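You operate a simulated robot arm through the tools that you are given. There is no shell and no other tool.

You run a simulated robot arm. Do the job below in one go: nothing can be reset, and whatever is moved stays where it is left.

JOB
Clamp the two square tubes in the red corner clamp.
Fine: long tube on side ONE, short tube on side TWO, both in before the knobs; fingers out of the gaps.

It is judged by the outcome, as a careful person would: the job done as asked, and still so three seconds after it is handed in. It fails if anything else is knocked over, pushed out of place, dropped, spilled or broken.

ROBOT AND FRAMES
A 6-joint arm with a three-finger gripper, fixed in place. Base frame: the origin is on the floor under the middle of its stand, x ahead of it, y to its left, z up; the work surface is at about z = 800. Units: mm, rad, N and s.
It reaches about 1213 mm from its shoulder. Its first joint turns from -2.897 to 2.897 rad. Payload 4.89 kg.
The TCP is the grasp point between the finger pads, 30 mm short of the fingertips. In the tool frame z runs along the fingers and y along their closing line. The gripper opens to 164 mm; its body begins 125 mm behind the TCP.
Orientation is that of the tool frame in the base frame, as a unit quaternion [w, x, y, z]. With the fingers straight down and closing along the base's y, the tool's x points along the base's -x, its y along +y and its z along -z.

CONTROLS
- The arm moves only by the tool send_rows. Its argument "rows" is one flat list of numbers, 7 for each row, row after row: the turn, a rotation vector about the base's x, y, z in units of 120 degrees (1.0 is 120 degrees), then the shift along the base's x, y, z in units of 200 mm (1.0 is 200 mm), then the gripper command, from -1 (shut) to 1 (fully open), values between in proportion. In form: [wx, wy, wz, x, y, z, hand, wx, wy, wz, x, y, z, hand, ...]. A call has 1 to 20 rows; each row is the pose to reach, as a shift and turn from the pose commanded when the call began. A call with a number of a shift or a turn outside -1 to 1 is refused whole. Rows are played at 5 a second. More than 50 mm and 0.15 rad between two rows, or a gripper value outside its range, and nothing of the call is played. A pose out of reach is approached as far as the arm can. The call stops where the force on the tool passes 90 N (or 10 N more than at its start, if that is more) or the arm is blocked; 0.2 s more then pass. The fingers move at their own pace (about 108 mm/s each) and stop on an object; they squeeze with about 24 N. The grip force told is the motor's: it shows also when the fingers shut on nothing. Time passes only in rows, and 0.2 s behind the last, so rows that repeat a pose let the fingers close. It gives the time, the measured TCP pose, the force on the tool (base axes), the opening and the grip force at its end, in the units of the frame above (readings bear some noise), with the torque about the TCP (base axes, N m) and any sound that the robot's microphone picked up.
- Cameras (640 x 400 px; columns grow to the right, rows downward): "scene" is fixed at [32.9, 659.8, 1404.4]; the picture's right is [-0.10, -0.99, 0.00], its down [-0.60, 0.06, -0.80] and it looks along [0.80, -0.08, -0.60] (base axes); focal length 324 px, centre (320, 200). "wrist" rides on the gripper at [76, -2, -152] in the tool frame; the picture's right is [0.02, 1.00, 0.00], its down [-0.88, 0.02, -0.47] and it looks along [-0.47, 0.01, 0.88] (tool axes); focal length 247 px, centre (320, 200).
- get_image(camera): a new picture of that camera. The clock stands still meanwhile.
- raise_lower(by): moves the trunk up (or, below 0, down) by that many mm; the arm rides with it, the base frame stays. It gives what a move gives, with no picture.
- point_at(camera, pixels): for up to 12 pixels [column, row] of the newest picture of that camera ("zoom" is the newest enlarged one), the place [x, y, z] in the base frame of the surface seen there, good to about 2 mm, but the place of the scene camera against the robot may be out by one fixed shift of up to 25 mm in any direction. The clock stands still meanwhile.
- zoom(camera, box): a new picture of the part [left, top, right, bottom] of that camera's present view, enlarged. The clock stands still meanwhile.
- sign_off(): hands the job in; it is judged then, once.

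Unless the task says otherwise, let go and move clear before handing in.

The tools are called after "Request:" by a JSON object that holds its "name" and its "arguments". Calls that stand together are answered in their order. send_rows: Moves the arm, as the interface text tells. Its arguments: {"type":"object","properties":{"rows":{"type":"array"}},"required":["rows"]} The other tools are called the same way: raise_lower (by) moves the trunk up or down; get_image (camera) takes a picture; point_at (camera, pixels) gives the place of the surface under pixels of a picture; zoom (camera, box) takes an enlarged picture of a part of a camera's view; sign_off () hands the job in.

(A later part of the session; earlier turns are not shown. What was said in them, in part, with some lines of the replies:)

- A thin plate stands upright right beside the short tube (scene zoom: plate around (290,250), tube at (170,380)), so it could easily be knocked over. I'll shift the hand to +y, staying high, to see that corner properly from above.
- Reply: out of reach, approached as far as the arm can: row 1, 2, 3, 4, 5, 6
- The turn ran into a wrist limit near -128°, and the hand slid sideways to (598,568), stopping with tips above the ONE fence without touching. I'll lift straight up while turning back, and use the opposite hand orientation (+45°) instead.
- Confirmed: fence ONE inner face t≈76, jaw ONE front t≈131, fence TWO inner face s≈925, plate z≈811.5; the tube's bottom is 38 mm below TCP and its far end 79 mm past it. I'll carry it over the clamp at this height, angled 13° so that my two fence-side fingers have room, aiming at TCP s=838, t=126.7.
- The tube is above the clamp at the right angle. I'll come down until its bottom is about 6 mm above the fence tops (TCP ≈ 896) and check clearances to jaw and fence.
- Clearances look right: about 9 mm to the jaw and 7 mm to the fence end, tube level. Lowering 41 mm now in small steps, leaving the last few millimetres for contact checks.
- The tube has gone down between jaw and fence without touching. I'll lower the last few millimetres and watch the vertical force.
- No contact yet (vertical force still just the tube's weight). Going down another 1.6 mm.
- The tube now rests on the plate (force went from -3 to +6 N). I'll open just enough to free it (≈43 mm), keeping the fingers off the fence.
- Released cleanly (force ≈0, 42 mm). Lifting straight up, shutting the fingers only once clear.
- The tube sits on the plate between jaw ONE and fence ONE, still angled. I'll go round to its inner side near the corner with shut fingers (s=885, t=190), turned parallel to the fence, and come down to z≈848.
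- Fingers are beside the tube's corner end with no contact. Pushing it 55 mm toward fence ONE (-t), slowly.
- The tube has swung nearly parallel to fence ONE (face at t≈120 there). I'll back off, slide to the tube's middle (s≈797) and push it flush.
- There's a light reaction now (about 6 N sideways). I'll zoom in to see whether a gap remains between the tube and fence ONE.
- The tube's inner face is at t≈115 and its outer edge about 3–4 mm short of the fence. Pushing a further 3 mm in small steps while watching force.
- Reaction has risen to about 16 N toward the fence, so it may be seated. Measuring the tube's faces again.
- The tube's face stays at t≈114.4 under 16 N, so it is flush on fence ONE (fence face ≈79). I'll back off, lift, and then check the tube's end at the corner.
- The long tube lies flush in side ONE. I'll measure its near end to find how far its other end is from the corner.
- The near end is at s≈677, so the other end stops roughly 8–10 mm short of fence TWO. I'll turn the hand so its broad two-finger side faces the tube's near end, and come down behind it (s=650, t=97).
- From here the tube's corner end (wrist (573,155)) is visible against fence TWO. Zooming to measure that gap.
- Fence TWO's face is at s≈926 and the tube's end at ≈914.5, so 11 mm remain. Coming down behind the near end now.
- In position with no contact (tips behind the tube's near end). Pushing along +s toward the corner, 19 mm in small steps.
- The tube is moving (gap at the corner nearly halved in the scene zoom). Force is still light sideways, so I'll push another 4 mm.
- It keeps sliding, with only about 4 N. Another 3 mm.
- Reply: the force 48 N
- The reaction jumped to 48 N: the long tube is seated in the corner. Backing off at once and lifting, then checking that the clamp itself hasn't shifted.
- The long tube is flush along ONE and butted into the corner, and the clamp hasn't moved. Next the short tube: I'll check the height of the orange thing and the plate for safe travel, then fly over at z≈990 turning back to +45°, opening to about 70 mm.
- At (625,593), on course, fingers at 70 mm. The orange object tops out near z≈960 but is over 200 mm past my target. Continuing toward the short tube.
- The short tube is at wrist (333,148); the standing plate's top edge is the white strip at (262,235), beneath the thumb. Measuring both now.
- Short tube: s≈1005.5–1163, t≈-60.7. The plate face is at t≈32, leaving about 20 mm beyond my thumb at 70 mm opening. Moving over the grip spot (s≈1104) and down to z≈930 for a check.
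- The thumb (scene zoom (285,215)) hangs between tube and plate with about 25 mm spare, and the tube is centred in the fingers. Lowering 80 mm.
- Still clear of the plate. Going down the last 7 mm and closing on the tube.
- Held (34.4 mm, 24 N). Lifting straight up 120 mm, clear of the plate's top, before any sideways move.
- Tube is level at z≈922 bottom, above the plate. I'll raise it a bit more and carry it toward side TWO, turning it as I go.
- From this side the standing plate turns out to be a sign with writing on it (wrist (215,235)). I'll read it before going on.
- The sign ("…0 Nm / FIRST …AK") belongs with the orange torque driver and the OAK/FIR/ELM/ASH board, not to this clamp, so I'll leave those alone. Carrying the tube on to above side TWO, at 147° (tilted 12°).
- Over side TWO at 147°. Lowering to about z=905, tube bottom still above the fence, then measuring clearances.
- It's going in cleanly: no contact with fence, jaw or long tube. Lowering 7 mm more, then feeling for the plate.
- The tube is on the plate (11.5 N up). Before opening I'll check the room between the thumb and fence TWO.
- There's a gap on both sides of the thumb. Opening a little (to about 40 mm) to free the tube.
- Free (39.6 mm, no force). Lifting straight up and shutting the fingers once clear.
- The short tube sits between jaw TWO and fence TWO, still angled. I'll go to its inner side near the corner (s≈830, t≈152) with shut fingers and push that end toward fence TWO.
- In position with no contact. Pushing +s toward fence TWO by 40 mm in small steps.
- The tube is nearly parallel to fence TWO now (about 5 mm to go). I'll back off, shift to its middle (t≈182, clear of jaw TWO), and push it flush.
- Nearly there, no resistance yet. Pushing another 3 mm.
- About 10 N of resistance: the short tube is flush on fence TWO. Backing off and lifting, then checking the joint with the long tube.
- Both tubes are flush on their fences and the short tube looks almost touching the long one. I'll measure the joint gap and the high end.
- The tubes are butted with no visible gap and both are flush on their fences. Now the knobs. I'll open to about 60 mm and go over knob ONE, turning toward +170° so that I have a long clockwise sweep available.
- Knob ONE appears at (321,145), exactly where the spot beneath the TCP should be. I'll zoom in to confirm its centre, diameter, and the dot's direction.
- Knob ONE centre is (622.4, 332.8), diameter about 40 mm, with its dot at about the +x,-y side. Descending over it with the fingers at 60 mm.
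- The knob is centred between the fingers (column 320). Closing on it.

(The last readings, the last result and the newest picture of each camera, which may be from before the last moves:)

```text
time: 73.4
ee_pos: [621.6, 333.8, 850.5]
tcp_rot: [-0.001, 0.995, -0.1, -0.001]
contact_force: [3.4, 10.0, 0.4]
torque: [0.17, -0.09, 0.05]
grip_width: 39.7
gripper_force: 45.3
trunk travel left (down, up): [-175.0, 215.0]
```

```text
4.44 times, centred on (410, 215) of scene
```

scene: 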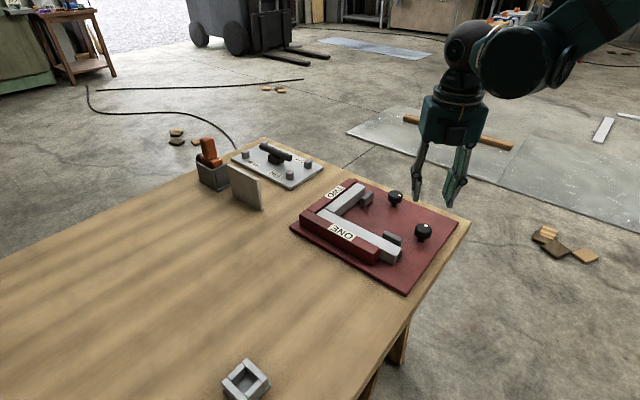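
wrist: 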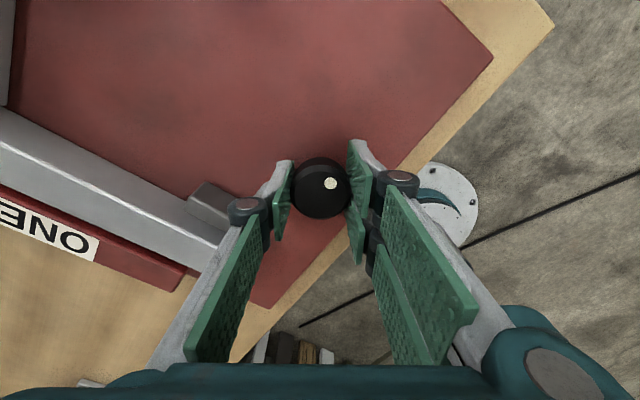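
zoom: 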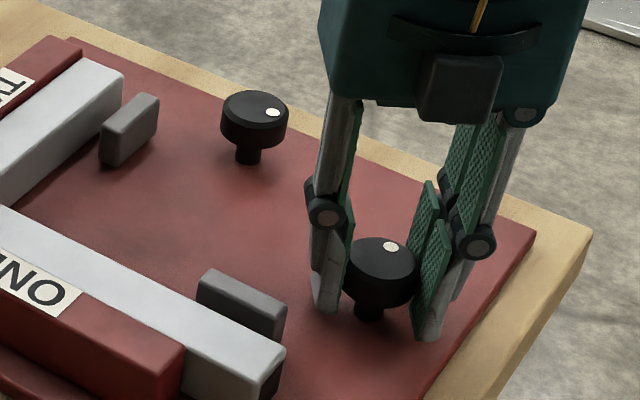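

Holding the knob (39.7 mm), with a slight 10 N side load suggesting I'm about 1 mm off-centre, so I'll ease that out. Turning clockwise 48° as a trial and watching jaw ONE.

Request:
{"name": "send_rows", "arguments": {"rows": [0, 0, -0.05, 0.001, 0.003, 0, -1, 0, 0, -0.1, 0.002, 0.005, 0, -1, 0, 0, -0.16, 0.002, 0.005, 0, -1, 0, 0, -0.22, 0.002, 0.005, 0, -1, 0, 0, -0.28, 0.002, 0.005, 0, -1, 0, 0, -0.34, 0.002, 0.005, 0, -1, 0, 0, -0.4, 0.002, 0.005, 0, -1, 0, 0, -0.4, 0.002, 0.005, 0, -1]}}

Request:
{"name": "get_image", "arguments": {"camera": "wrist"}}

Request:
{"name": "zoom", "arguments": {"camera": "scene", "box": [360, 170, 460, 260]}}

```text
time: 75.2
ee_pos: [622.5, 333.3, 850.8]
tcp_rot: [-0.001, 0.868, -0.497, 0.0]
contact_force: [-4.6, -24.1, -31.2]
torque: [-0.5, -0.15, 0.02]
grip_width: 40.0
gripper_force: 45.1
trunk travel left (down, up): [-175.0, 215.0]
```

```text
taken
```

wrist: 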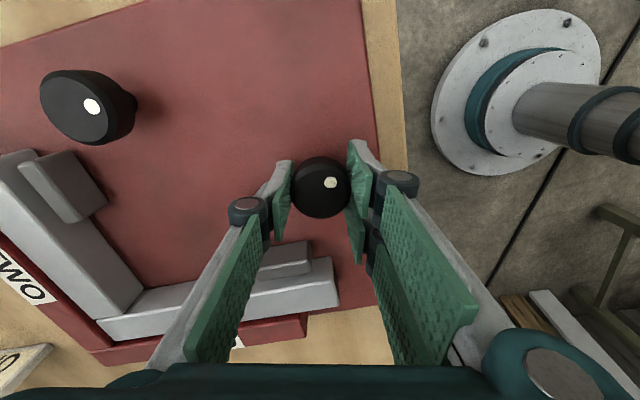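

```text
4.44 times, centred on (410, 215) of scene
```

zoom: 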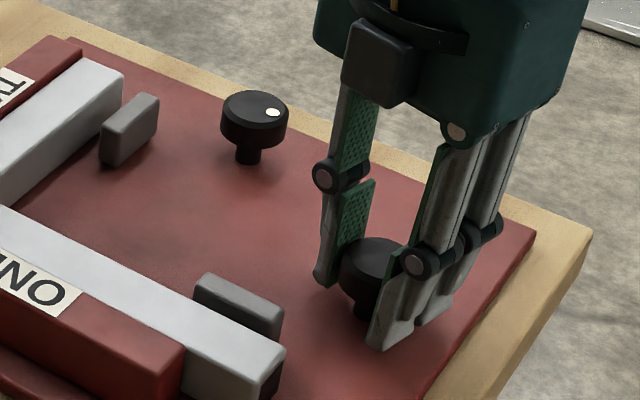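

The knob turned with my hand (its dot stays at (331,183)) and jaw ONE crept toward the tube, so clockwise tightens. I'll measure how far it moved, since there's also a -31 N vertical pull building up.

Request:
{"name": "zoom", "arguments": {"camera": "wrist", "box": [240, 225, 340, 300]}}

Request:
{"name": "point_at", "arguments": {"camera": "zoom", "pixels": [[340, 120], [440, 115], [300, 180], [420, 180], [340, 150], [300, 210], [420, 240], [300, 280], [440, 150]]}}

Request:
{"name": "zoom", "arguments": {"camera": "wrist", "box": [270, 140, 370, 230]}}

Request:
{"name": "point_at", "arguments": {"camera": "zoom", "pixels": [[320, 230], [280, 200], [310, 280], [385, 190], [340, 150]]}}

```text
5.33 times, centred on (290, 262) of wrist
```

zoom: 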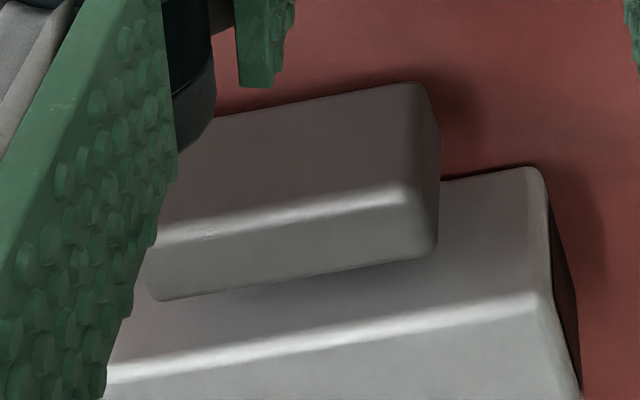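

```text
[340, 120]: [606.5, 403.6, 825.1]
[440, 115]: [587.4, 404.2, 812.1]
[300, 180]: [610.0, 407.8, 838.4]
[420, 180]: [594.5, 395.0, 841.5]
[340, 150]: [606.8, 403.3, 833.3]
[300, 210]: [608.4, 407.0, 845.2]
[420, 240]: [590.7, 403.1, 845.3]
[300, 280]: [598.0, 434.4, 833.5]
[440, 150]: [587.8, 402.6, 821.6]
```

```text
4.44 times, centred on (320, 185) of wrist
```

zoom: 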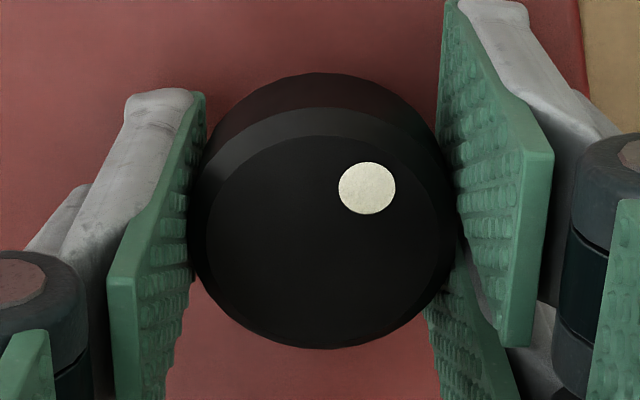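

```text
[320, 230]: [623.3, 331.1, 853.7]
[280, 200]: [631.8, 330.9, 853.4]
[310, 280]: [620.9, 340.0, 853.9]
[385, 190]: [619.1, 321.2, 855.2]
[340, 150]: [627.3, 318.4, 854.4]
```

Jaw ONE moved roughly 2–3 mm for 48°, so it needs around 300° in all. I'll ease the side load (0.8 mm back in y) and keep turning clockwise another 100°, checking forces.

Request:
{"name": "send_rows", "arguments": {"rows": [0, 0, -0.05, 0, -0.003, -0.002, -1, 0, 0, -0.11, 0, -0.004, -0.003, -1, 0, 0, -0.17, 0, -0.004, -0.003, -1, 0, 0, -0.23, 0, -0.004, -0.003, -1, 0, 0, -0.29, 0, -0.004, -0.003, -1, 0, 0, -0.35, 0, -0.004, -0.003, -1, 0, 0, -0.41, 0, -0.004, -0.003, -1, 0, 0, -0.41, 0, -0.004, -0.003, -1]}}

Request:
{"name": "get_image", "arguments": {"camera": "wrist"}}

Request:
{"name": "zoom", "arguments": {"camera": "scene", "box": [360, 170, 460, 260]}}

```text
time: 77.0
ee_pos: [622.2, 333.5, 850.0]
tcp_rot: [0.001, -0.583, 0.812, 0.0]
contact_force: [13.6, -19.8, 2.0]
torque: [-0.23, -0.26, 0.01]
grip_width: 39.9
gripper_force: 45.6
trunk travel left (down, up): [-175.0, 215.0]
```

```text
taken
```

wrist: 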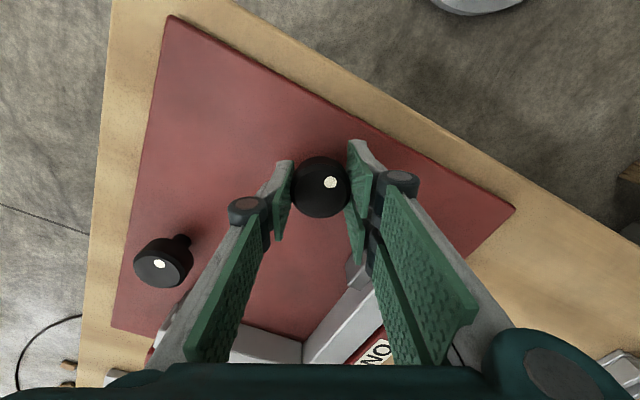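

```text
4.44 times, centred on (410, 215) of scene
```

zoom: 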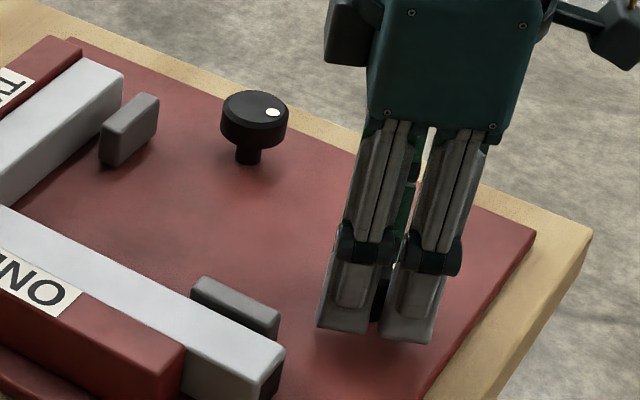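

Turned 97° in total and jaw ONE is visibly closer to the tube. Continuing another 49°.

Request:
{"name": "send_rows", "arguments": {"rows": [0, 0, -0.06, -0.001, -0.001, 0, -1, 0, 0, -0.12, -0.001, -0.001, 0, -1, 0, 0, -0.18, -0.001, -0.001, 0, -1, 0, 0, -0.24, -0.001, -0.001, 0, -1, 0, 0, -0.3, -0.001, -0.001, 0, -1, 0, 0, -0.36, -0.001, -0.001, 0, -1, 0, 0, -0.41, -0.001, -0.001, 0, -1, 0, 0, -0.41, -0.001, -0.001, 0, -1]}}

Request:
{"name": "get_image", "arguments": {"camera": "wrist"}}

Request:
{"name": "zoom", "arguments": {"camera": "scene", "box": [360, 170, 460, 260]}}

```text
time: 78.8
ee_pos: [623.0, 333.4, 851.3]
tcp_rot: [0.001, -0.19, 0.982, -0.001]
contact_force: [42.3, -19.2, 24.4]
torque: [-0.63, -0.97, 0.04]
grip_width: 40.0
gripper_force: 45.1
trunk travel left (down, up): [-175.0, 215.0]
```

```text
taken
```

wrist: 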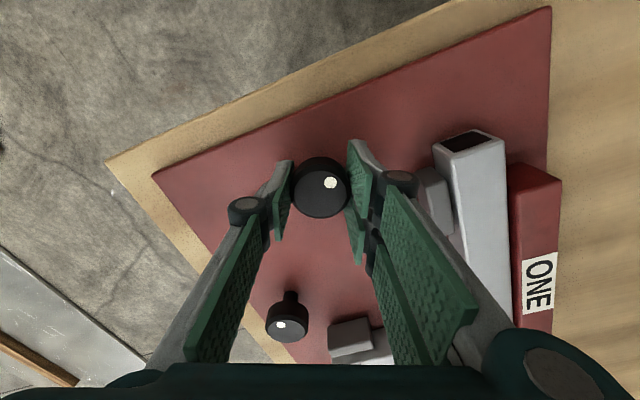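

```text
4.44 times, centred on (410, 215) of scene
```

zoom: 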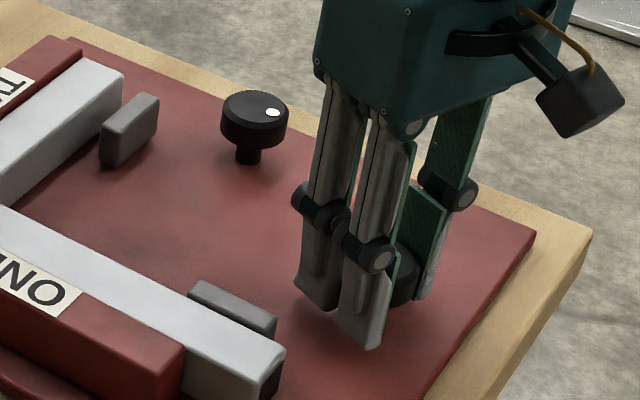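

Turned 147° in total; side load has grown to 46 N because of slight eccentricity. I'll relieve that by following it 1 mm, and look at the jaw–tube gap.

Request:
{"name": "send_rows", "arguments": {"rows": [0, 0, 0, 0.004, -0.002, 0.002, -1, 0, 0, 0, 0.006, -0.003, 0.003, -1, 0, 0, 0, 0.006, -0.003, 0.003, -1]}}

Request:
{"name": "zoom", "arguments": {"camera": "wrist", "box": [390, 110, 540, 240]}}

Request:
{"name": "point_at", "arguments": {"camera": "zoom", "pixels": [[150, 240], [190, 260], [180, 200], [200, 290], [240, 200], [260, 290], [300, 180], [220, 250], [140, 200]]}}

```text
time: 79.6
ee_pos: [621.5, 331.8, 850.6]
tcp_rot: [0.0, -0.192, 0.981, -0.001]
contact_force: [22.2, -16.7, 16.1]
torque: [-0.08, -0.3, 0.0]
grip_width: 39.9
gripper_force: 45.0
trunk travel left (down, up): [-175.0, 215.0]
```

```text
3.08 times, centred on (465, 175) of wrist
```

zoom: 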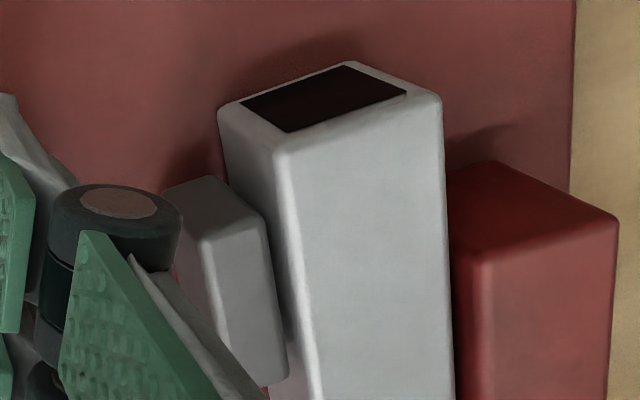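

```text
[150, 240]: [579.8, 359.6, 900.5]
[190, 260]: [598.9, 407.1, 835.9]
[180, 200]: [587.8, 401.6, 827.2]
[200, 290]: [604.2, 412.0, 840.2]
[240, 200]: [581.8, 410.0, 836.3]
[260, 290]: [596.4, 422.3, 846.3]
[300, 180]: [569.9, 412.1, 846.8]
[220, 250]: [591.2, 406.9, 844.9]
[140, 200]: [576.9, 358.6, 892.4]
```

Jaw ONE's front is now at t≈123, with about 8 mm to the tube, so about 21 mm per turn and some 135° to go. The wrist has room for that. Continuing 67°.

Request:
{"name": "send_rows", "arguments": {"rows": [0, 0, -0.07, 0.001, -0.001, 0.001, -1, 0, 0, -0.14, 0.002, -0.001, 0.001, -1, 0, 0, -0.21, 0.002, -0.001, 0.001, -1, 0, 0, -0.28, 0.002, -0.001, 0.001, -1, 0, 0, -0.35, 0.002, -0.001, 0.001, -1, 0, 0, -0.42, 0.002, -0.001, 0.001, -1, 0, 0, -0.49, 0.002, -0.001, 0.001, -1, 0, 0, -0.56, 0.002, -0.001, 0.001, -1, 0, 0, -0.56, 0.002, -0.001, 0.001, -1]}}

Request:
{"name": "get_image", "arguments": {"camera": "wrist"}}

Request:
{"name": "zoom", "arguments": {"camera": "scene", "box": [360, 170, 460, 260]}}

```text
time: 81.6
ee_pos: [622.0, 331.2, 849.9]
tcp_rot: [0.0, 0.384, 0.923, -0.001]
contact_force: [-35.0, -23.3, -19.6]
torque: [-0.22, 0.66, 0.16]
grip_width: 40.0
gripper_force: 44.6
trunk travel left (down, up): [-175.0, 215.0]
```

```text
taken
```

wrist: 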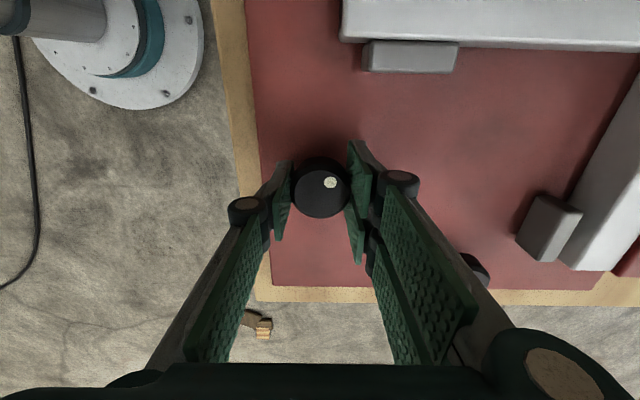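

```text
4.44 times, centred on (410, 215) of scene
```

zoom: 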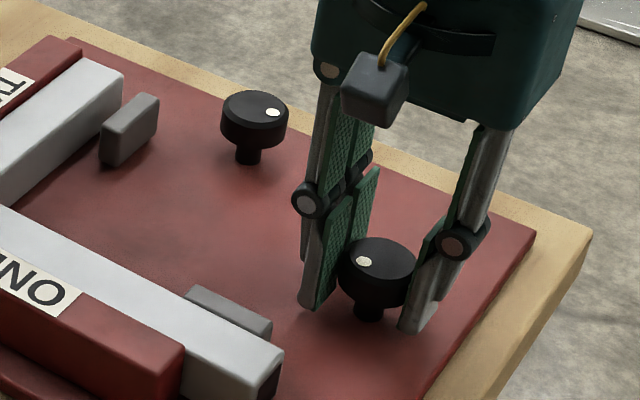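

Turned 214° in total. The jaw (wrist (410,55)) is close to the tube; zooming to see the remaining gap.

Request:
{"name": "zoom", "arguments": {"camera": "wrist", "box": [330, 0, 490, 90]}}

Request:
{"name": "point_at", "arguments": {"camera": "zoom", "pixels": [[300, 200], [300, 260], [300, 180], [300, 100], [300, 150], [420, 250], [200, 200], [300, 280]]}}

```text
4.00 times, centred on (410, 45) of wrist
```

zoom: 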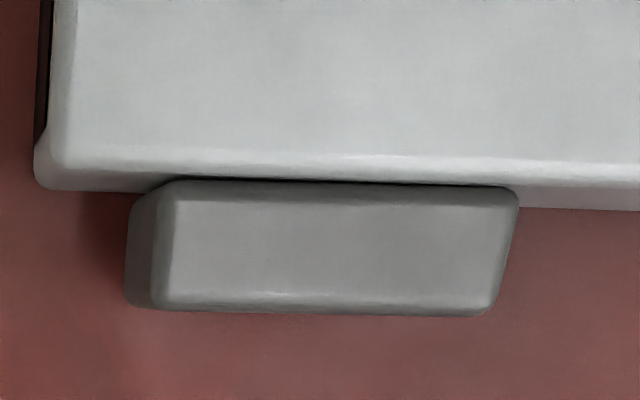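

```text
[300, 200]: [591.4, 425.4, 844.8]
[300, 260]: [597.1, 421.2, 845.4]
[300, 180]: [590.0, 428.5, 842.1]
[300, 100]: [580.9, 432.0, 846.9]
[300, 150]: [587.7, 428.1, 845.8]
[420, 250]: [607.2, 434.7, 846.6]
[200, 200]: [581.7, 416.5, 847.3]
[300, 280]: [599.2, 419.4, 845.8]
```

Only about 2 mm remain. I'll relieve the side load again and turn slowly, watching torque and sounds for contact.

Request:
{"name": "send_rows", "arguments": {"rows": [0, 0, -0.03, -0.003, -0.002, -0.002, -1, 0, 0, -0.07, -0.004, -0.003, -0.003, -1, 0, 0, -0.11, -0.004, -0.003, -0.003, -1, 0, 0, -0.15, -0.004, -0.003, -0.003, -1, 0, 0, -0.19, -0.004, -0.003, -0.003, -1, 0, 0, -0.23, -0.004, -0.003, -0.003, -1, 0, 0, -0.23, -0.004, -0.003, -0.003, -1]}}

Request:
{"name": "zoom", "arguments": {"camera": "scene", "box": [360, 170, 460, 260]}}

Request:
{"name": "get_image", "arguments": {"camera": "wrist"}}

```text
time: 83.2
ee_pos: [622.2, 333.5, 851.2]
tcp_rot: [-0.001, 0.592, 0.806, 0.0]
contact_force: [-17.7, 14.9, 9.2]
torque: [0.49, 0.55, 0.89]
grip_width: 40.2
gripper_force: 45.2
trunk travel left (down, up): [-175.0, 215.0]
```

```text
4.44 times, centred on (410, 215) of scene
```

zoom: 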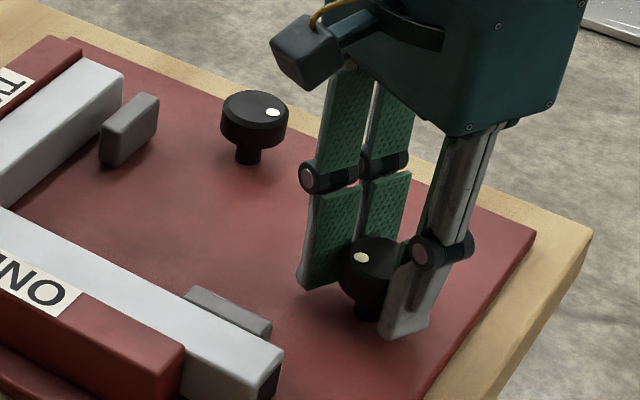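

```text
taken
```

wrist: 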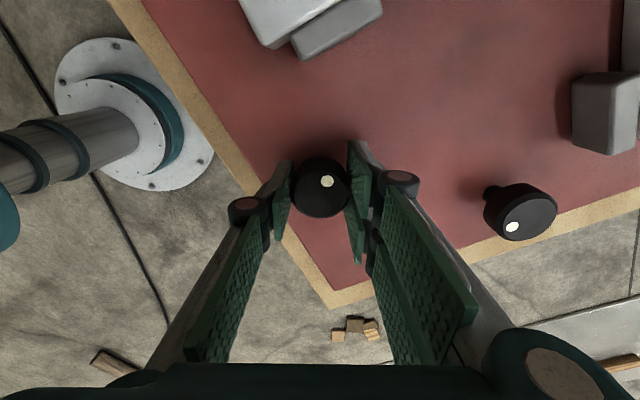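

Torque about z jumped to 0.89 N·m: the jaw is meeting the tube. Let me verify the contact visually.

Request:
{"name": "zoom", "arguments": {"camera": "wrist", "box": [235, 0, 395, 70]}}

Request:
{"name": "zoom", "arguments": {"camera": "wrist", "box": [270, 140, 370, 230]}}

```text
4.00 times, centred on (315, 35) of wrist
```

zoom: 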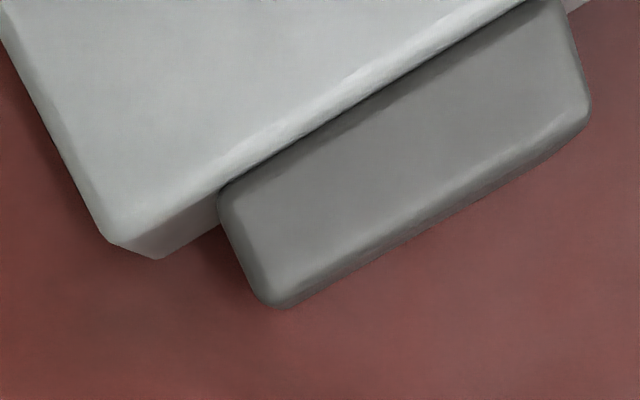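

```text
4.44 times, centred on (320, 185) of wrist
```

zoom: 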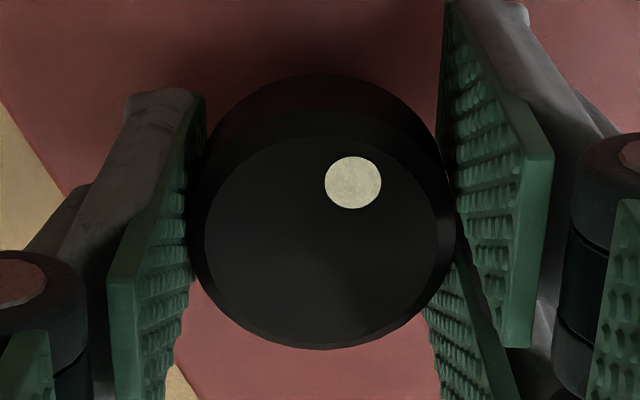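

Jaw ONE is tight against the tube, and at about 0.9 N·m my pads slipped 13° on the knob (dot shifted), so it's as snug as my grip gives. Releasing the knob and lifting off.

Request:
{"name": "send_rows", "arguments": {"rows": [0, 0, 0, 0, 0, 0, -0.45, 0, 0, 0, 0, 0, 0, -0.27, 0, 0, 0, 0, 0, 0, -0.27, 0, 0, 0, 0, 0, 0.1, -0.27, 0, 0, 0, 0, 0, 0.3, -0.27, 0, 0, 0, 0, 0, 0.5, -0.27, 0, 0, 0, 0, 0, 0.5, -0.27]}}

Request:
{"name": "zoom", "arguments": {"camera": "scene", "box": [300, 170, 460, 290]}}

Request:
{"name": "get_image", "arguments": {"camera": "wrist"}}

```text
time: 84.8
ee_pos: [622.2, 330.5, 951.2]
tcp_rot: [-0.001, 0.592, 0.806, -0.001]
contact_force: [-0.7, -0.6, 0.9]
torque: [0.03, -0.09, 0.0]
grip_width: 59.7
gripper_force: 0.1
trunk travel left (down, up): [-175.0, 215.0]
```

```text
3.33 times, centred on (380, 230) of scene
```

zoom: 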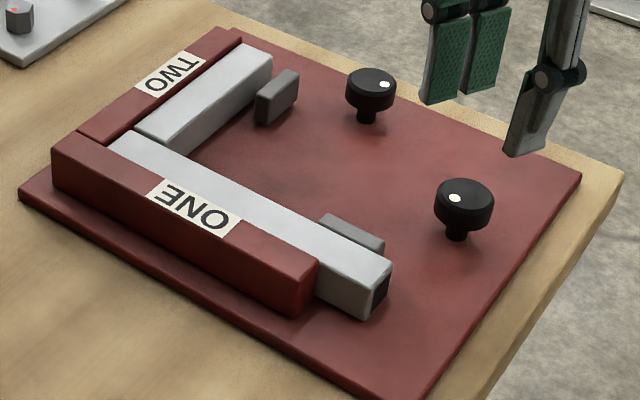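

```text
taken
```

wrist: 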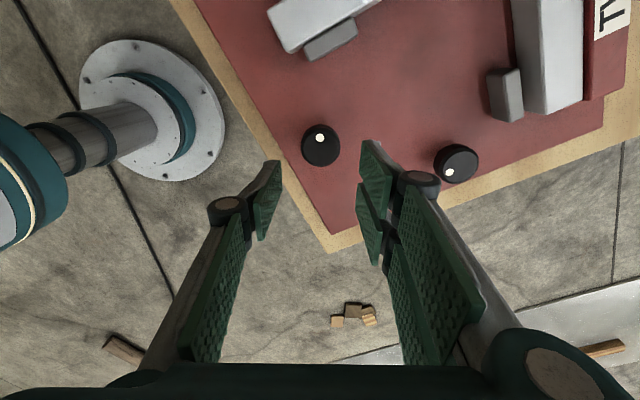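

Jaw ONE holds the long tube, and everything else is in place. Now to knob TWO at about (770, 362), unwinding the wrist to +165° on the way for another long clockwise sweep.

Request:
{"name": "send_rows", "arguments": {"rows": [0, 0, 0.07, 0.05, 0.01, 0.02, -0.27, 0, 0, 0.14, 0.1, 0.02, 0.05, -0.27, 0, 0, 0.21, 0.16, 0.03, 0.07, -0.27, 0, 0, 0.28, 0.22, 0.045, 0.07, -0.27, 0, 0, 0.35, 0.28, 0.06, 0.07, -0.27, 0, 0, 0.42, 0.34, 0.07, 0.07, -0.27, 0, 0, 0.49, 0.4, 0.08, 0.07, -0.27, 0, 0, 0.56, 0.46, 0.09, 0.07, -0.27, 0, 0, 0.63, 0.52, 0.1, 0.07, -0.27, 0, 0, 0.7, 0.58, 0.115, 0.07, -0.27, 0, 0, 0.77, 0.63, 0.125, 0.07, -0.27, 0, 0, 0.84, 0.68, 0.135, 0.07, -0.27, 0, 0, 0.91, 0.72, 0.145, 0.07, -0.27, 0, 0, 0.98, 0.74, 0.15, 0.07, -0.27, 0, 0, 0.98, 0.74, 0.15, 0.07, -0.27]}}

Request:
{"name": "send_rows", "arguments": {"rows": [0, 0, 0.07, 0, 0, 0, -0.27, 0, 0, 0.14, 0, 0, 0, -0.27, 0, 0, 0.21, 0, 0, 0, -0.27, 0, 0, 0.28, 0, 0, 0, -0.27, 0, 0, 0.35, 0, 0, 0, -0.27, 0, 0, 0.42, 0, 0, 0, -0.27, 0, 0, 0.49, 0, 0, 0, -0.27, 0, 0, 0.56, 0, 0, 0, -0.27, 0, 0, 0.63, 0, 0, 0, -0.27, 0, 0, 0.7, 0, 0, 0, -0.27, 0, 0, 0.77, 0, 0, 0, -0.27, 0, 0, 0.84, 0, 0, 0, -0.27, 0, 0, 0.91, 0, 0, 0, -0.27, 0, 0, 0.98, 0, 0, 0, -0.27, 0, 0, 0.98, 0, 0, 0, -0.27]}}

Request:
{"name": "get_image", "arguments": {"camera": "wrist"}}

Request:
{"name": "zoom", "arguments": {"camera": "wrist", "box": [285, 115, 357, 175]}}

Request:
{"name": "point_at", "arguments": {"camera": "zoom", "pixels": [[320, 200], [320, 212], [260, 200], [380, 200], [320, 150], [320, 260]]}}

```text
time: 88.0
ee_pos: [772.9, 361.3, 964.9]
tcp_rot: [0.0, -0.383, 0.924, -0.001]
contact_force: [0.2, 0.1, -0.3]
torque: [0.0, 0.0, 0.0]
grip_width: 60.0
gripper_force: 0.1
trunk travel left (down, up): [-175.0, 215.0]
```

```text
time: 91.2
ee_pos: [770.4, 361.9, 964.5]
tcp_rot: [-0.001, 0.988, -0.151, 0.0]
contact_force: [-1.4, 0.7, 0.3]
torque: [0.0, -0.01, -0.01]
grip_width: 60.0
gripper_force: 0.0
trunk travel left (down, up): [-175.0, 215.0]
```

```text
taken
```

wrist: 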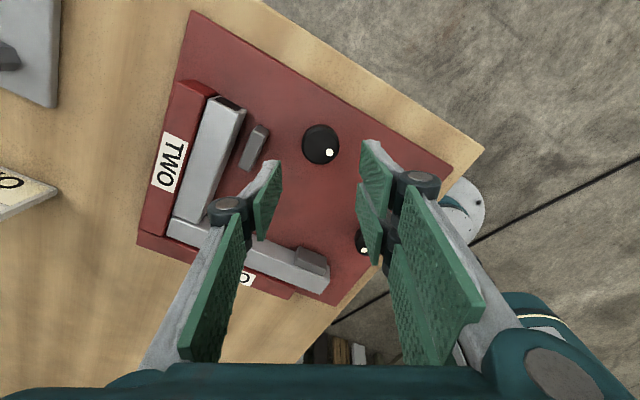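

```text
6.67 times, centred on (321, 145) of wrist
```

zoom: 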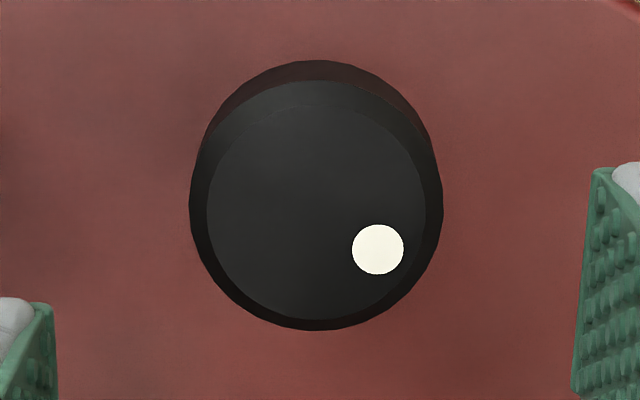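

```text
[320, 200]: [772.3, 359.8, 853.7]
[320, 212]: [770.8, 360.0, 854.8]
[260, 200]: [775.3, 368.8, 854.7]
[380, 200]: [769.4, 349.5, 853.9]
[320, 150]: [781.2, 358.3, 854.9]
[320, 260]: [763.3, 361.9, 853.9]
```

Knob TWO is directly under the hand (zoom centre (316,212), place ≈(770.6, 360.7)). Descending over it.

Request:
{"name": "send_rows", "arguments": {"rows": [0, 0, 0, 0.001, -0.001, -0.15, -0.27, 0, 0, 0, 0.001, -0.001, -0.3, -0.27, 0, 0, 0, 0.001, -0.001, -0.43, -0.27, 0, 0, 0, 0.001, -0.001, -0.53, -0.27, 0, 0, 0, 0.001, -0.001, -0.575, -0.27, 0, 0, 0, 0.001, -0.001, -0.575, -0.27]}}

Request:
{"name": "get_image", "arguments": {"camera": "wrist"}}

Request:
{"name": "zoom", "arguments": {"camera": "scene", "box": [340, 150, 460, 250]}}

```text
time: 92.6
ee_pos: [769.6, 362.8, 847.5]
tcp_rot: [-0.001, 0.988, -0.152, 0.0]
contact_force: [0.2, -0.2, -0.1]
torque: [-0.02, 0.01, -0.01]
grip_width: 59.9
gripper_force: 0.0
trunk travel left (down, up): [-175.0, 215.0]
```

```text
taken
```

wrist: 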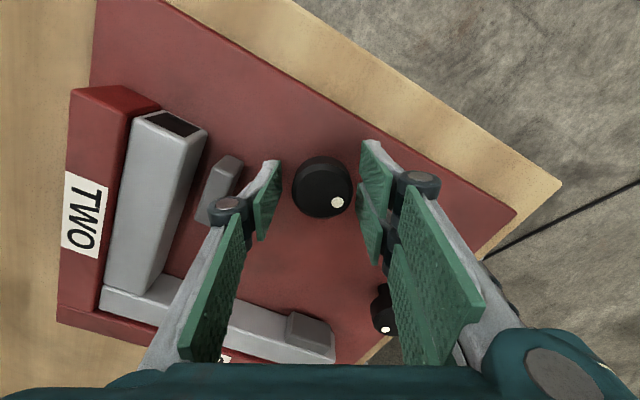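

```text
4.00 times, centred on (400, 200) of scene
```

zoom: 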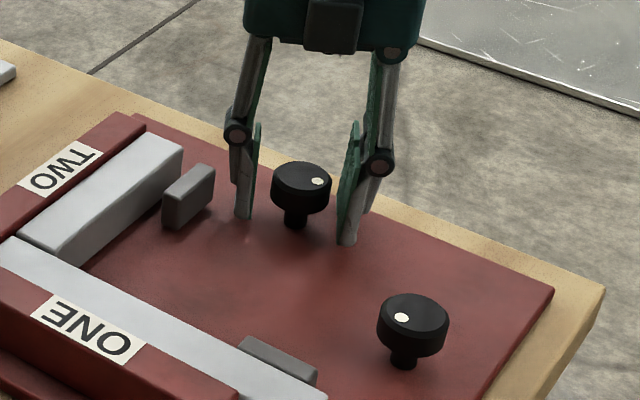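

Knob centred within 1 mm, thumb clear of jaw TWO. Nudging 0.7 mm and closing.

Request:
{"name": "send_rows", "arguments": {"rows": [0, 0, 0, -0.001, -0.003, 0, -0.45, 0, 0, 0, -0.001, -0.003, 0, -0.7, 0, 0, 0, -0.001, -0.003, 0, -1, 0, 0, 0, -0.001, -0.003, 0, -1]}}

Request:
{"name": "send_rows", "arguments": {"rows": [0, 0, -0.05, 0, 0, 0, -1, 0, 0, -0.11, 0, 0, 0, -1, 0, 0, -0.17, 0, 0, 0, -1, 0, 0, -0.23, 0, 0, 0, -1, 0, 0, -0.29, 0, 0, 0, -1, 0, 0, -0.35, 0, 0, 0, -1, 0, 0, -0.41, 0, 0, 0, -1, 0, 0, -0.41, 0, 0, 0, -1]}}

Request:
{"name": "get_image", "arguments": {"camera": "wrist"}}

Request:
{"name": "zoom", "arguments": {"camera": "scene", "box": [340, 150, 460, 250]}}

```text
time: 93.6
ee_pos: [769.5, 361.6, 848.4]
tcp_rot: [0.0, 0.988, -0.152, 0.0]
contact_force: [-3.0, -3.5, -3.3]
torque: [-0.07, 0.05, -0.06]
grip_width: 40.0
gripper_force: 45.1
trunk travel left (down, up): [-175.0, 215.0]
```

```text
time: 95.4
ee_pos: [771.5, 360.4, 849.4]
tcp_rot: [0.0, 0.835, -0.55, 0.001]
contact_force: [-24.5, -5.9, -33.6]
torque: [0.0, 0.19, 0.04]
grip_width: 39.8
gripper_force: 45.4
trunk travel left (down, up): [-175.0, 215.0]
```

```text
taken
```

wrist: 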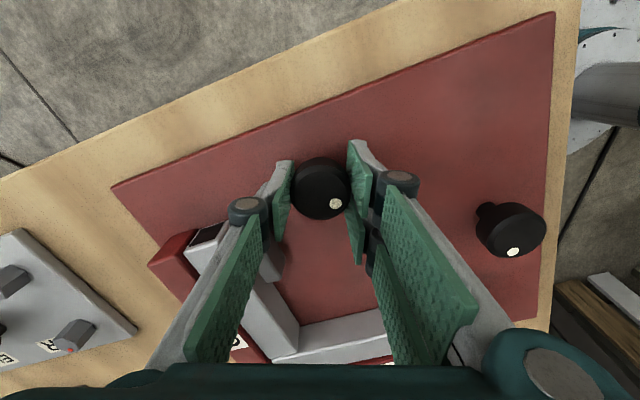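

```text
4.00 times, centred on (400, 200) of scene
```

zoom: 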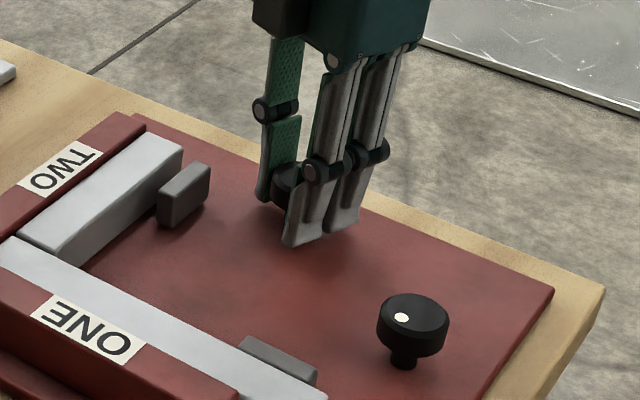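

Clockwise moves jaw TWO toward the tube as well. I'll relieve the load (-0.6 mm x, -0.6 mm z) and continue 58°.

Request:
{"name": "send_rows", "arguments": {"rows": [0, 0, -0.05, -0.003, 0, -0.003, -1, 0, 0, -0.12, -0.003, 0, -0.003, -1, 0, 0, -0.19, -0.003, 0, -0.003, -1, 0, 0, -0.26, -0.003, 0, -0.003, -1, 0, 0, -0.33, -0.003, 0, -0.003, -1, 0, 0, -0.4, -0.003, 0, -0.003, -1, 0, 0, -0.48, -0.003, 0, -0.003, -1, 0, 0, -0.48, -0.003, 0, -0.003, -1]}}

Request:
{"name": "zoom", "arguments": {"camera": "scene", "box": [340, 150, 460, 250]}}

```text
refused: row 7 steps farther than a row can; nothing moved
```

```text
4.00 times, centred on (400, 200) of scene
```

zoom: 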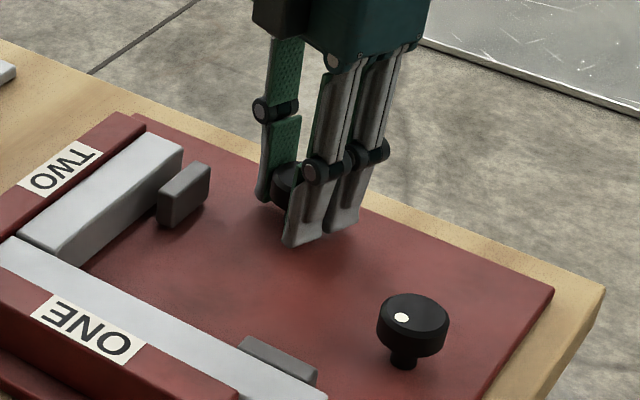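

The call was refused because one step was slightly over the turn limit, so nothing moved. Resending with even 0.07 steps.

Request:
{"name": "send_rows", "arguments": {"rows": [0, 0, -0.05, -0.003, 0, -0.003, -1, 0, 0, -0.12, -0.003, 0, -0.003, -1, 0, 0, -0.19, -0.003, 0, -0.003, -1, 0, 0, -0.26, -0.003, 0, -0.003, -1, 0, 0, -0.33, -0.003, 0, -0.003, -1, 0, 0, -0.4, -0.003, 0, -0.003, -1, 0, 0, -0.46, -0.003, 0, -0.003, -1, 0, 0, -0.46, -0.003, 0, -0.003, -1]}}

Request:
{"name": "zoom", "arguments": {"camera": "scene", "box": [340, 150, 460, 250]}}

```text
time: 97.2
ee_pos: [771.5, 361.1, 848.4]
tcp_rot: [-0.001, -0.484, 0.875, -0.001]
contact_force: [-10.2, 0.3, -12.1]
torque: [0.25, -0.07, 0.0]
grip_width: 39.9
gripper_force: 45.1
trunk travel left (down, up): [-175.0, 215.0]
```

```text
4.00 times, centred on (400, 200) of scene
```

zoom: 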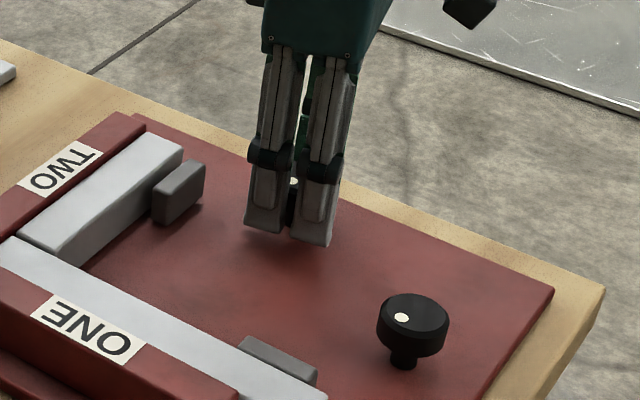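

Forces are low and jaw TWO keeps advancing (104° turned). Continuing 84°.

Request:
{"name": "send_rows", "arguments": {"rows": [0, 0, -0.07, -0.001, 0, -0.001, -1, 0, 0, -0.14, -0.001, 0, -0.001, -1, 0, 0, -0.21, -0.001, 0, -0.001, -1, 0, 0, -0.28, -0.001, 0, -0.001, -1, 0, 0, -0.35, -0.001, 0, -0.001, -1, 0, 0, -0.42, -0.001, 0, -0.001, -1, 0, 0, -0.49, -0.001, 0, -0.001, -1, 0, 0, -0.56, -0.001, 0, -0.001, -1, 0, 0, -0.63, -0.001, 0, -0.001, -1, 0, 0, -0.7, -0.001, 0, -0.001, -1, 0, 0, -0.7, -0.001, 0, -0.001, -1]}}

Request:
{"name": "zoom", "arguments": {"camera": "scene", "box": [340, 150, 460, 250]}}

Request:
{"name": "get_image", "arguments": {"camera": "wrist"}}

```text
time: 99.6
ee_pos: [770.1, 361.2, 848.7]
tcp_rot: [0.0, 0.225, 0.974, -0.002]
contact_force: [33.6, 8.6, 29.7]
torque: [0.34, -0.74, -0.04]
grip_width: 39.9
gripper_force: 44.8
trunk travel left (down, up): [-175.0, 215.0]
```

```text
4.00 times, centred on (400, 200) of scene
```

zoom: 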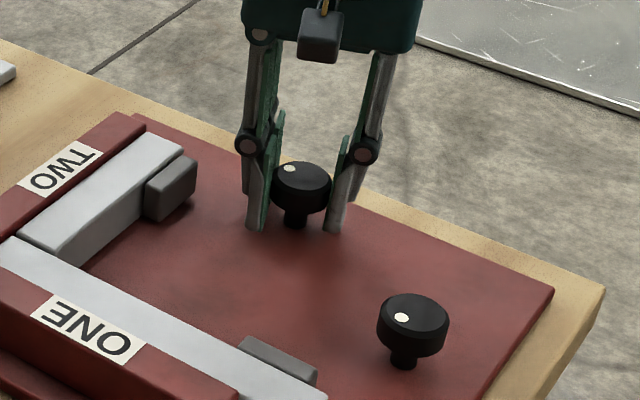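

```text
taken
```

wrist: 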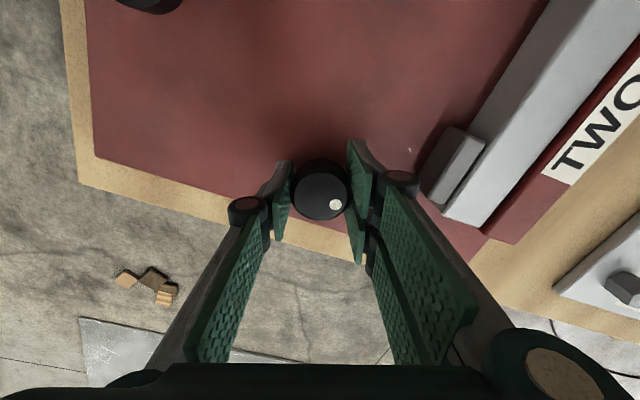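

Turned 189° and jaw TWO is getting near. Zooming on it, and easing the 35 N side load.

Request:
{"name": "send_rows", "arguments": {"rows": [0, 0, 0, 0.003, 0.001, 0.003, -1, 0, 0, 0, 0.004, 0.001, 0.004, -1, 0, 0, 0, 0.004, 0.001, 0.004, -1]}}

Request:
{"name": "zoom", "arguments": {"camera": "wrist", "box": [400, 90, 540, 230]}}

Request:
{"name": "point_at", "arguments": {"camera": "zoom", "pixels": [[240, 230], [220, 280], [280, 240], [200, 250], [330, 200], [270, 200], [320, 280], [255, 300]]}}

```text
time: 100.4
ee_pos: [769.5, 360.5, 848.7]
tcp_rot: [0.0, 0.224, 0.974, -0.002]
contact_force: [4.3, -1.7, -9.5]
torque: [-0.09, -0.36, 0.04]
grip_width: 40.0
gripper_force: 45.1
trunk travel left (down, up): [-175.0, 215.0]
```

```text
2.86 times, centred on (470, 160) of wrist
```

zoom: 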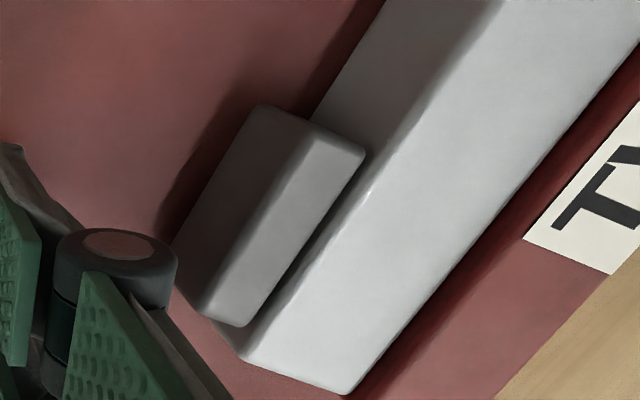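

```text
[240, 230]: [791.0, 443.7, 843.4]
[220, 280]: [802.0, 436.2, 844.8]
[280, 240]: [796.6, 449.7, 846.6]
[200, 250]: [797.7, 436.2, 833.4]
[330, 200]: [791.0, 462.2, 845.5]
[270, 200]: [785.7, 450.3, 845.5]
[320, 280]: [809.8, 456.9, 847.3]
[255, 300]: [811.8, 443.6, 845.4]
```

Jaw TWO's front is at s≈886–887 against the tube's face at ≈891, about 4 mm to go. Side load is relieved. Turning 42° more.

Request:
{"name": "send_rows", "arguments": {"rows": [0, 0, -0.06, 0, 0, 0, -1, 0, 0, -0.12, 0, 0, 0, -1, 0, 0, -0.18, 0, 0, 0, -1, 0, 0, -0.24, 0, 0, 0, -1, 0, 0, -0.3, 0, 0, 0, -1, 0, 0, -0.35, 0, 0, 0, -1, 0, 0, -0.35, 0, 0, 0, -1]}}

Request:
{"name": "get_image", "arguments": {"camera": "wrist"}}

Request:
{"name": "zoom", "arguments": {"camera": "scene", "box": [340, 150, 460, 250]}}

```text
time: 102.0
ee_pos: [770.7, 361.3, 851.0]
tcp_rot: [0.0, 0.558, 0.83, 0.0]
contact_force: [-24.2, -10.3, -25.7]
torque: [0.0, 0.29, 0.53]
grip_width: 40.1
gripper_force: 45.4
trunk travel left (down, up): [-175.0, 215.0]
```

```text
taken
```

wrist: 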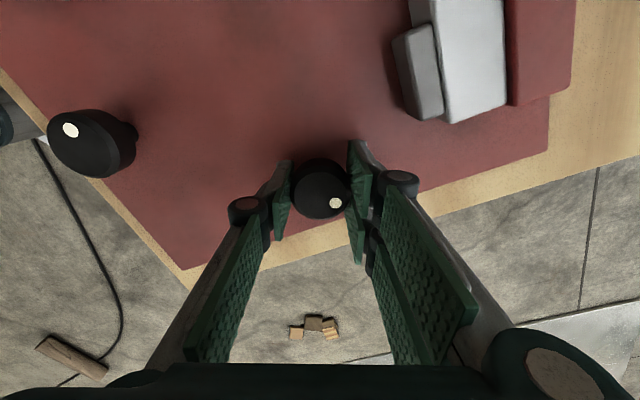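

```text
4.00 times, centred on (400, 200) of scene
```

zoom: 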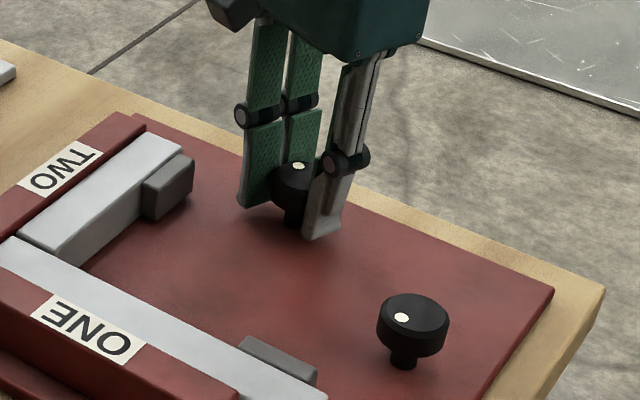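

Torque has risen to 0.53 N·m: jaw TWO is meeting the tube. Turning a further 17° slowly to make it as snug as ONE.

Request:
{"name": "send_rows", "arguments": {"rows": [0, 0, -0.03, -0.002, -0.001, -0.002, -1, 0, 0, -0.06, -0.003, -0.001, -0.003, -1, 0, 0, -0.1, -0.003, -0.001, -0.003, -1, 0, 0, -0.14, -0.003, -0.001, -0.003, -1, 0, 0, -0.14, -0.003, -0.001, -0.003, -1]}}

Request:
{"name": "zoom", "arguments": {"camera": "wrist", "box": [270, 140, 370, 230]}}

Request:
{"name": "zoom", "arguments": {"camera": "wrist", "box": [340, 0, 560, 130]}}

```text
time: 103.2
ee_pos: [770.5, 360.7, 849.2]
tcp_rot: [0.0, 0.673, 0.739, 0.0]
contact_force: [32.3, 31.9, 26.9]
torque: [0.36, -0.61, 0.9]
grip_width: 40.0
gripper_force: 45.0
trunk travel left (down, up): [-175.0, 215.0]
```

```text
4.44 times, centred on (320, 185) of wrist
```

zoom: 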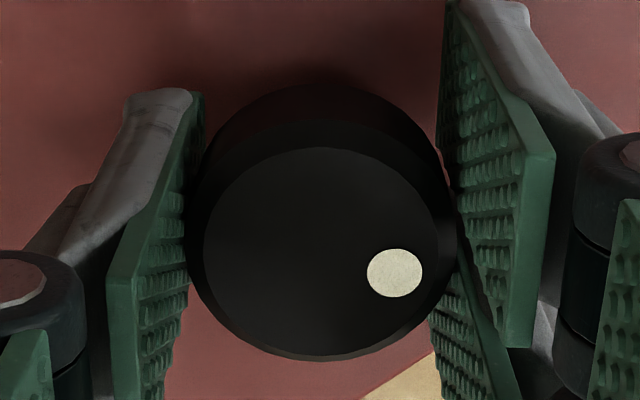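

```text
2.91 times, centred on (450, 65) of wrist
```

zoom: 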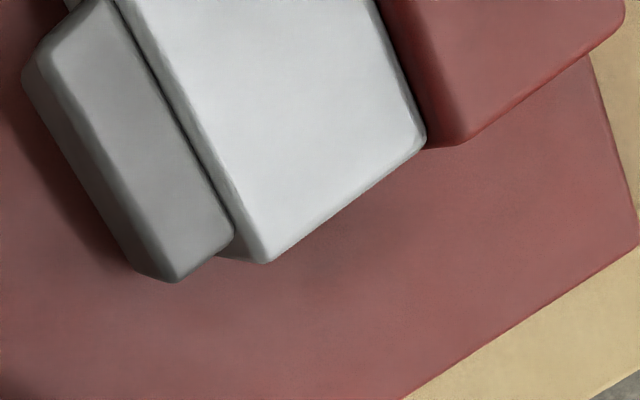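

Torque reached 0.90 N·m, the same as ONE, and the jaw is hard against the tube, which is hard against fence TWO. Releasing and lifting clear.

Request:
{"name": "send_rows", "arguments": {"rows": [0, 0, 0, 0, 0, 0, -0.45, 0, 0, 0, 0, 0, 0, -0.27, 0, 0, 0, 0, 0, 0, -0.27, 0, 0, 0, 0, 0, 0.1, -0.27, 0, 0, 0, 0, 0, 0.3, -0.27, 0, 0, 0, 0, 0, 0.5, -0.27, 0, 0, 0, 0, 0, 0.7, -0.27, 0, 0, 0, 0, 0, 0.7, -0.27]}}

Request:
{"name": "zoom", "arguments": {"camera": "scene", "box": [290, 160, 470, 290]}}

Request:
{"name": "get_image", "arguments": {"camera": "wrist"}}

Request:
{"name": "get_image", "arguments": {"camera": "scene"}}

```text
time: 105.0
ee_pos: [770.6, 363.5, 988.2]
tcp_rot: [0.0, 0.673, 0.739, 0.0]
contact_force: [-1.0, -0.3, 0.6]
torque: [0.01, -0.12, 0.01]
grip_width: 59.9
gripper_force: 0.1
trunk travel left (down, up): [-175.0, 215.0]
```

```text
3.08 times, centred on (380, 225) of scene
```

zoom: 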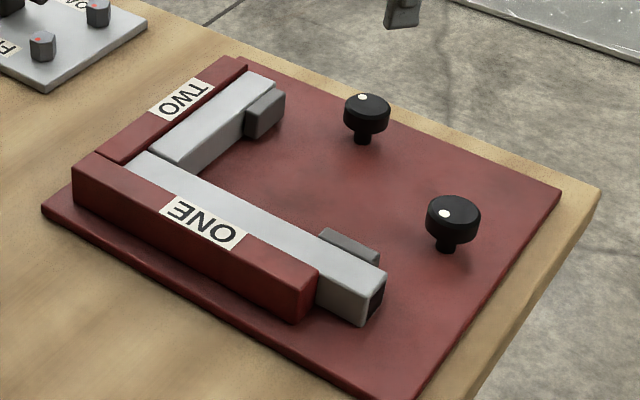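

```text
taken
```

wrist: 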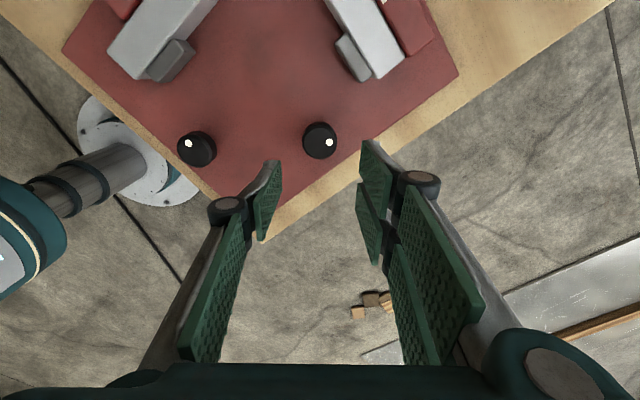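

```text
taken
```

scene: 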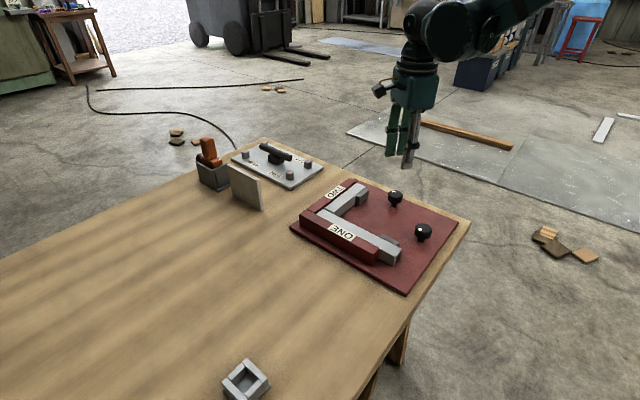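

Both jaws are closed on the tubes; the sign, driver, board and clamp all look as at the start. A last close check of both jaw contacts from here.

Request:
{"name": "zoom", "arguments": {"camera": "wrist", "box": [100, 0, 220, 90]}}

Request:
{"name": "zoom", "arguments": {"camera": "wrist", "box": [310, 0, 440, 90]}}

Request:
{"name": "zoom", "arguments": {"camera": "scene", "box": [300, 175, 410, 260]}}

```text
4.44 times, centred on (160, 45) of wrist
```

zoom: 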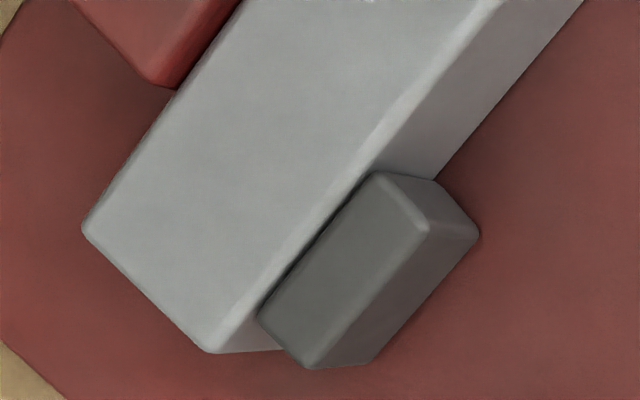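

```text
4.44 times, centred on (375, 45) of wrist
```

zoom: 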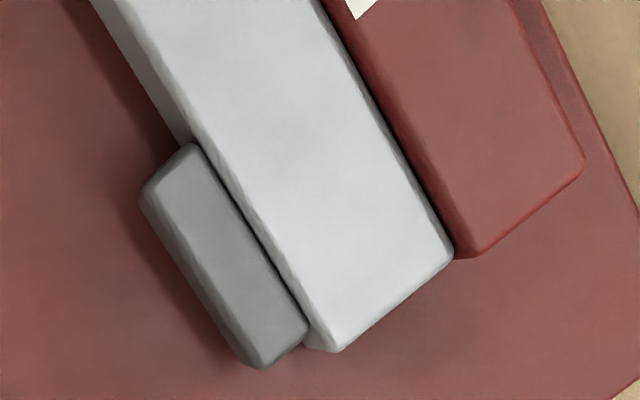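

```text
4.71 times, centred on (355, 218) of scene
```

zoom: 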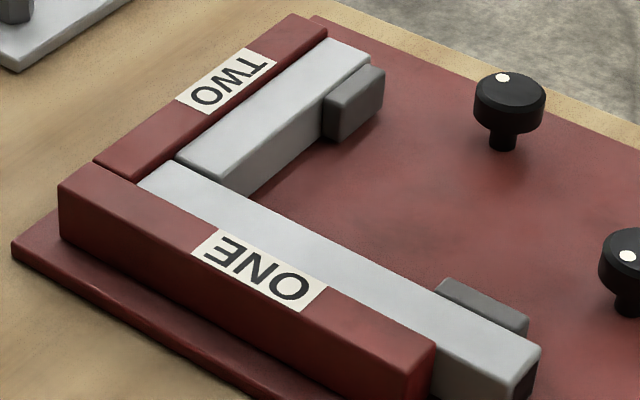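

Both tubes are flush on their fences and butted at the corner. Each jaw presses its tube (about 0.9 N·m on each knob), and the hand is clear at z≈988 with nothing else disturbed. Handing in.

Request:
{"name": "sign_off", "arguments": {}}

```text
The job is handed in.
```

Both square tubes are clamped in the red corner clamp, and the job is handed in. The hand-in gave no verdict.

- **Long tube:** it lies flush on side ONE, with its end pushed up against fence TWO in the corner.
- **Short tube:** it lies flush on side TWO and butts against the long tube with no visible gap.
- **Knobs:** I turned them only after both tubes were in, and each is tightened to about 0.9 N·m. On knob ONE my grip began to slip at that point, so that is about as tight as I could make it.
- **Surroundings:** nothing else was touched or moved, and the fingers were out of the gaps before clamping. The sign reading "20 Nm FIRST OAK" seems to go with the orange driver and the board of bolts beside it, so I left those alone.

Early on, the wrist hit a turn limit and the hand slid sideways over fence ONE. It touched nothing, and I carried on with the hand turned the other way.
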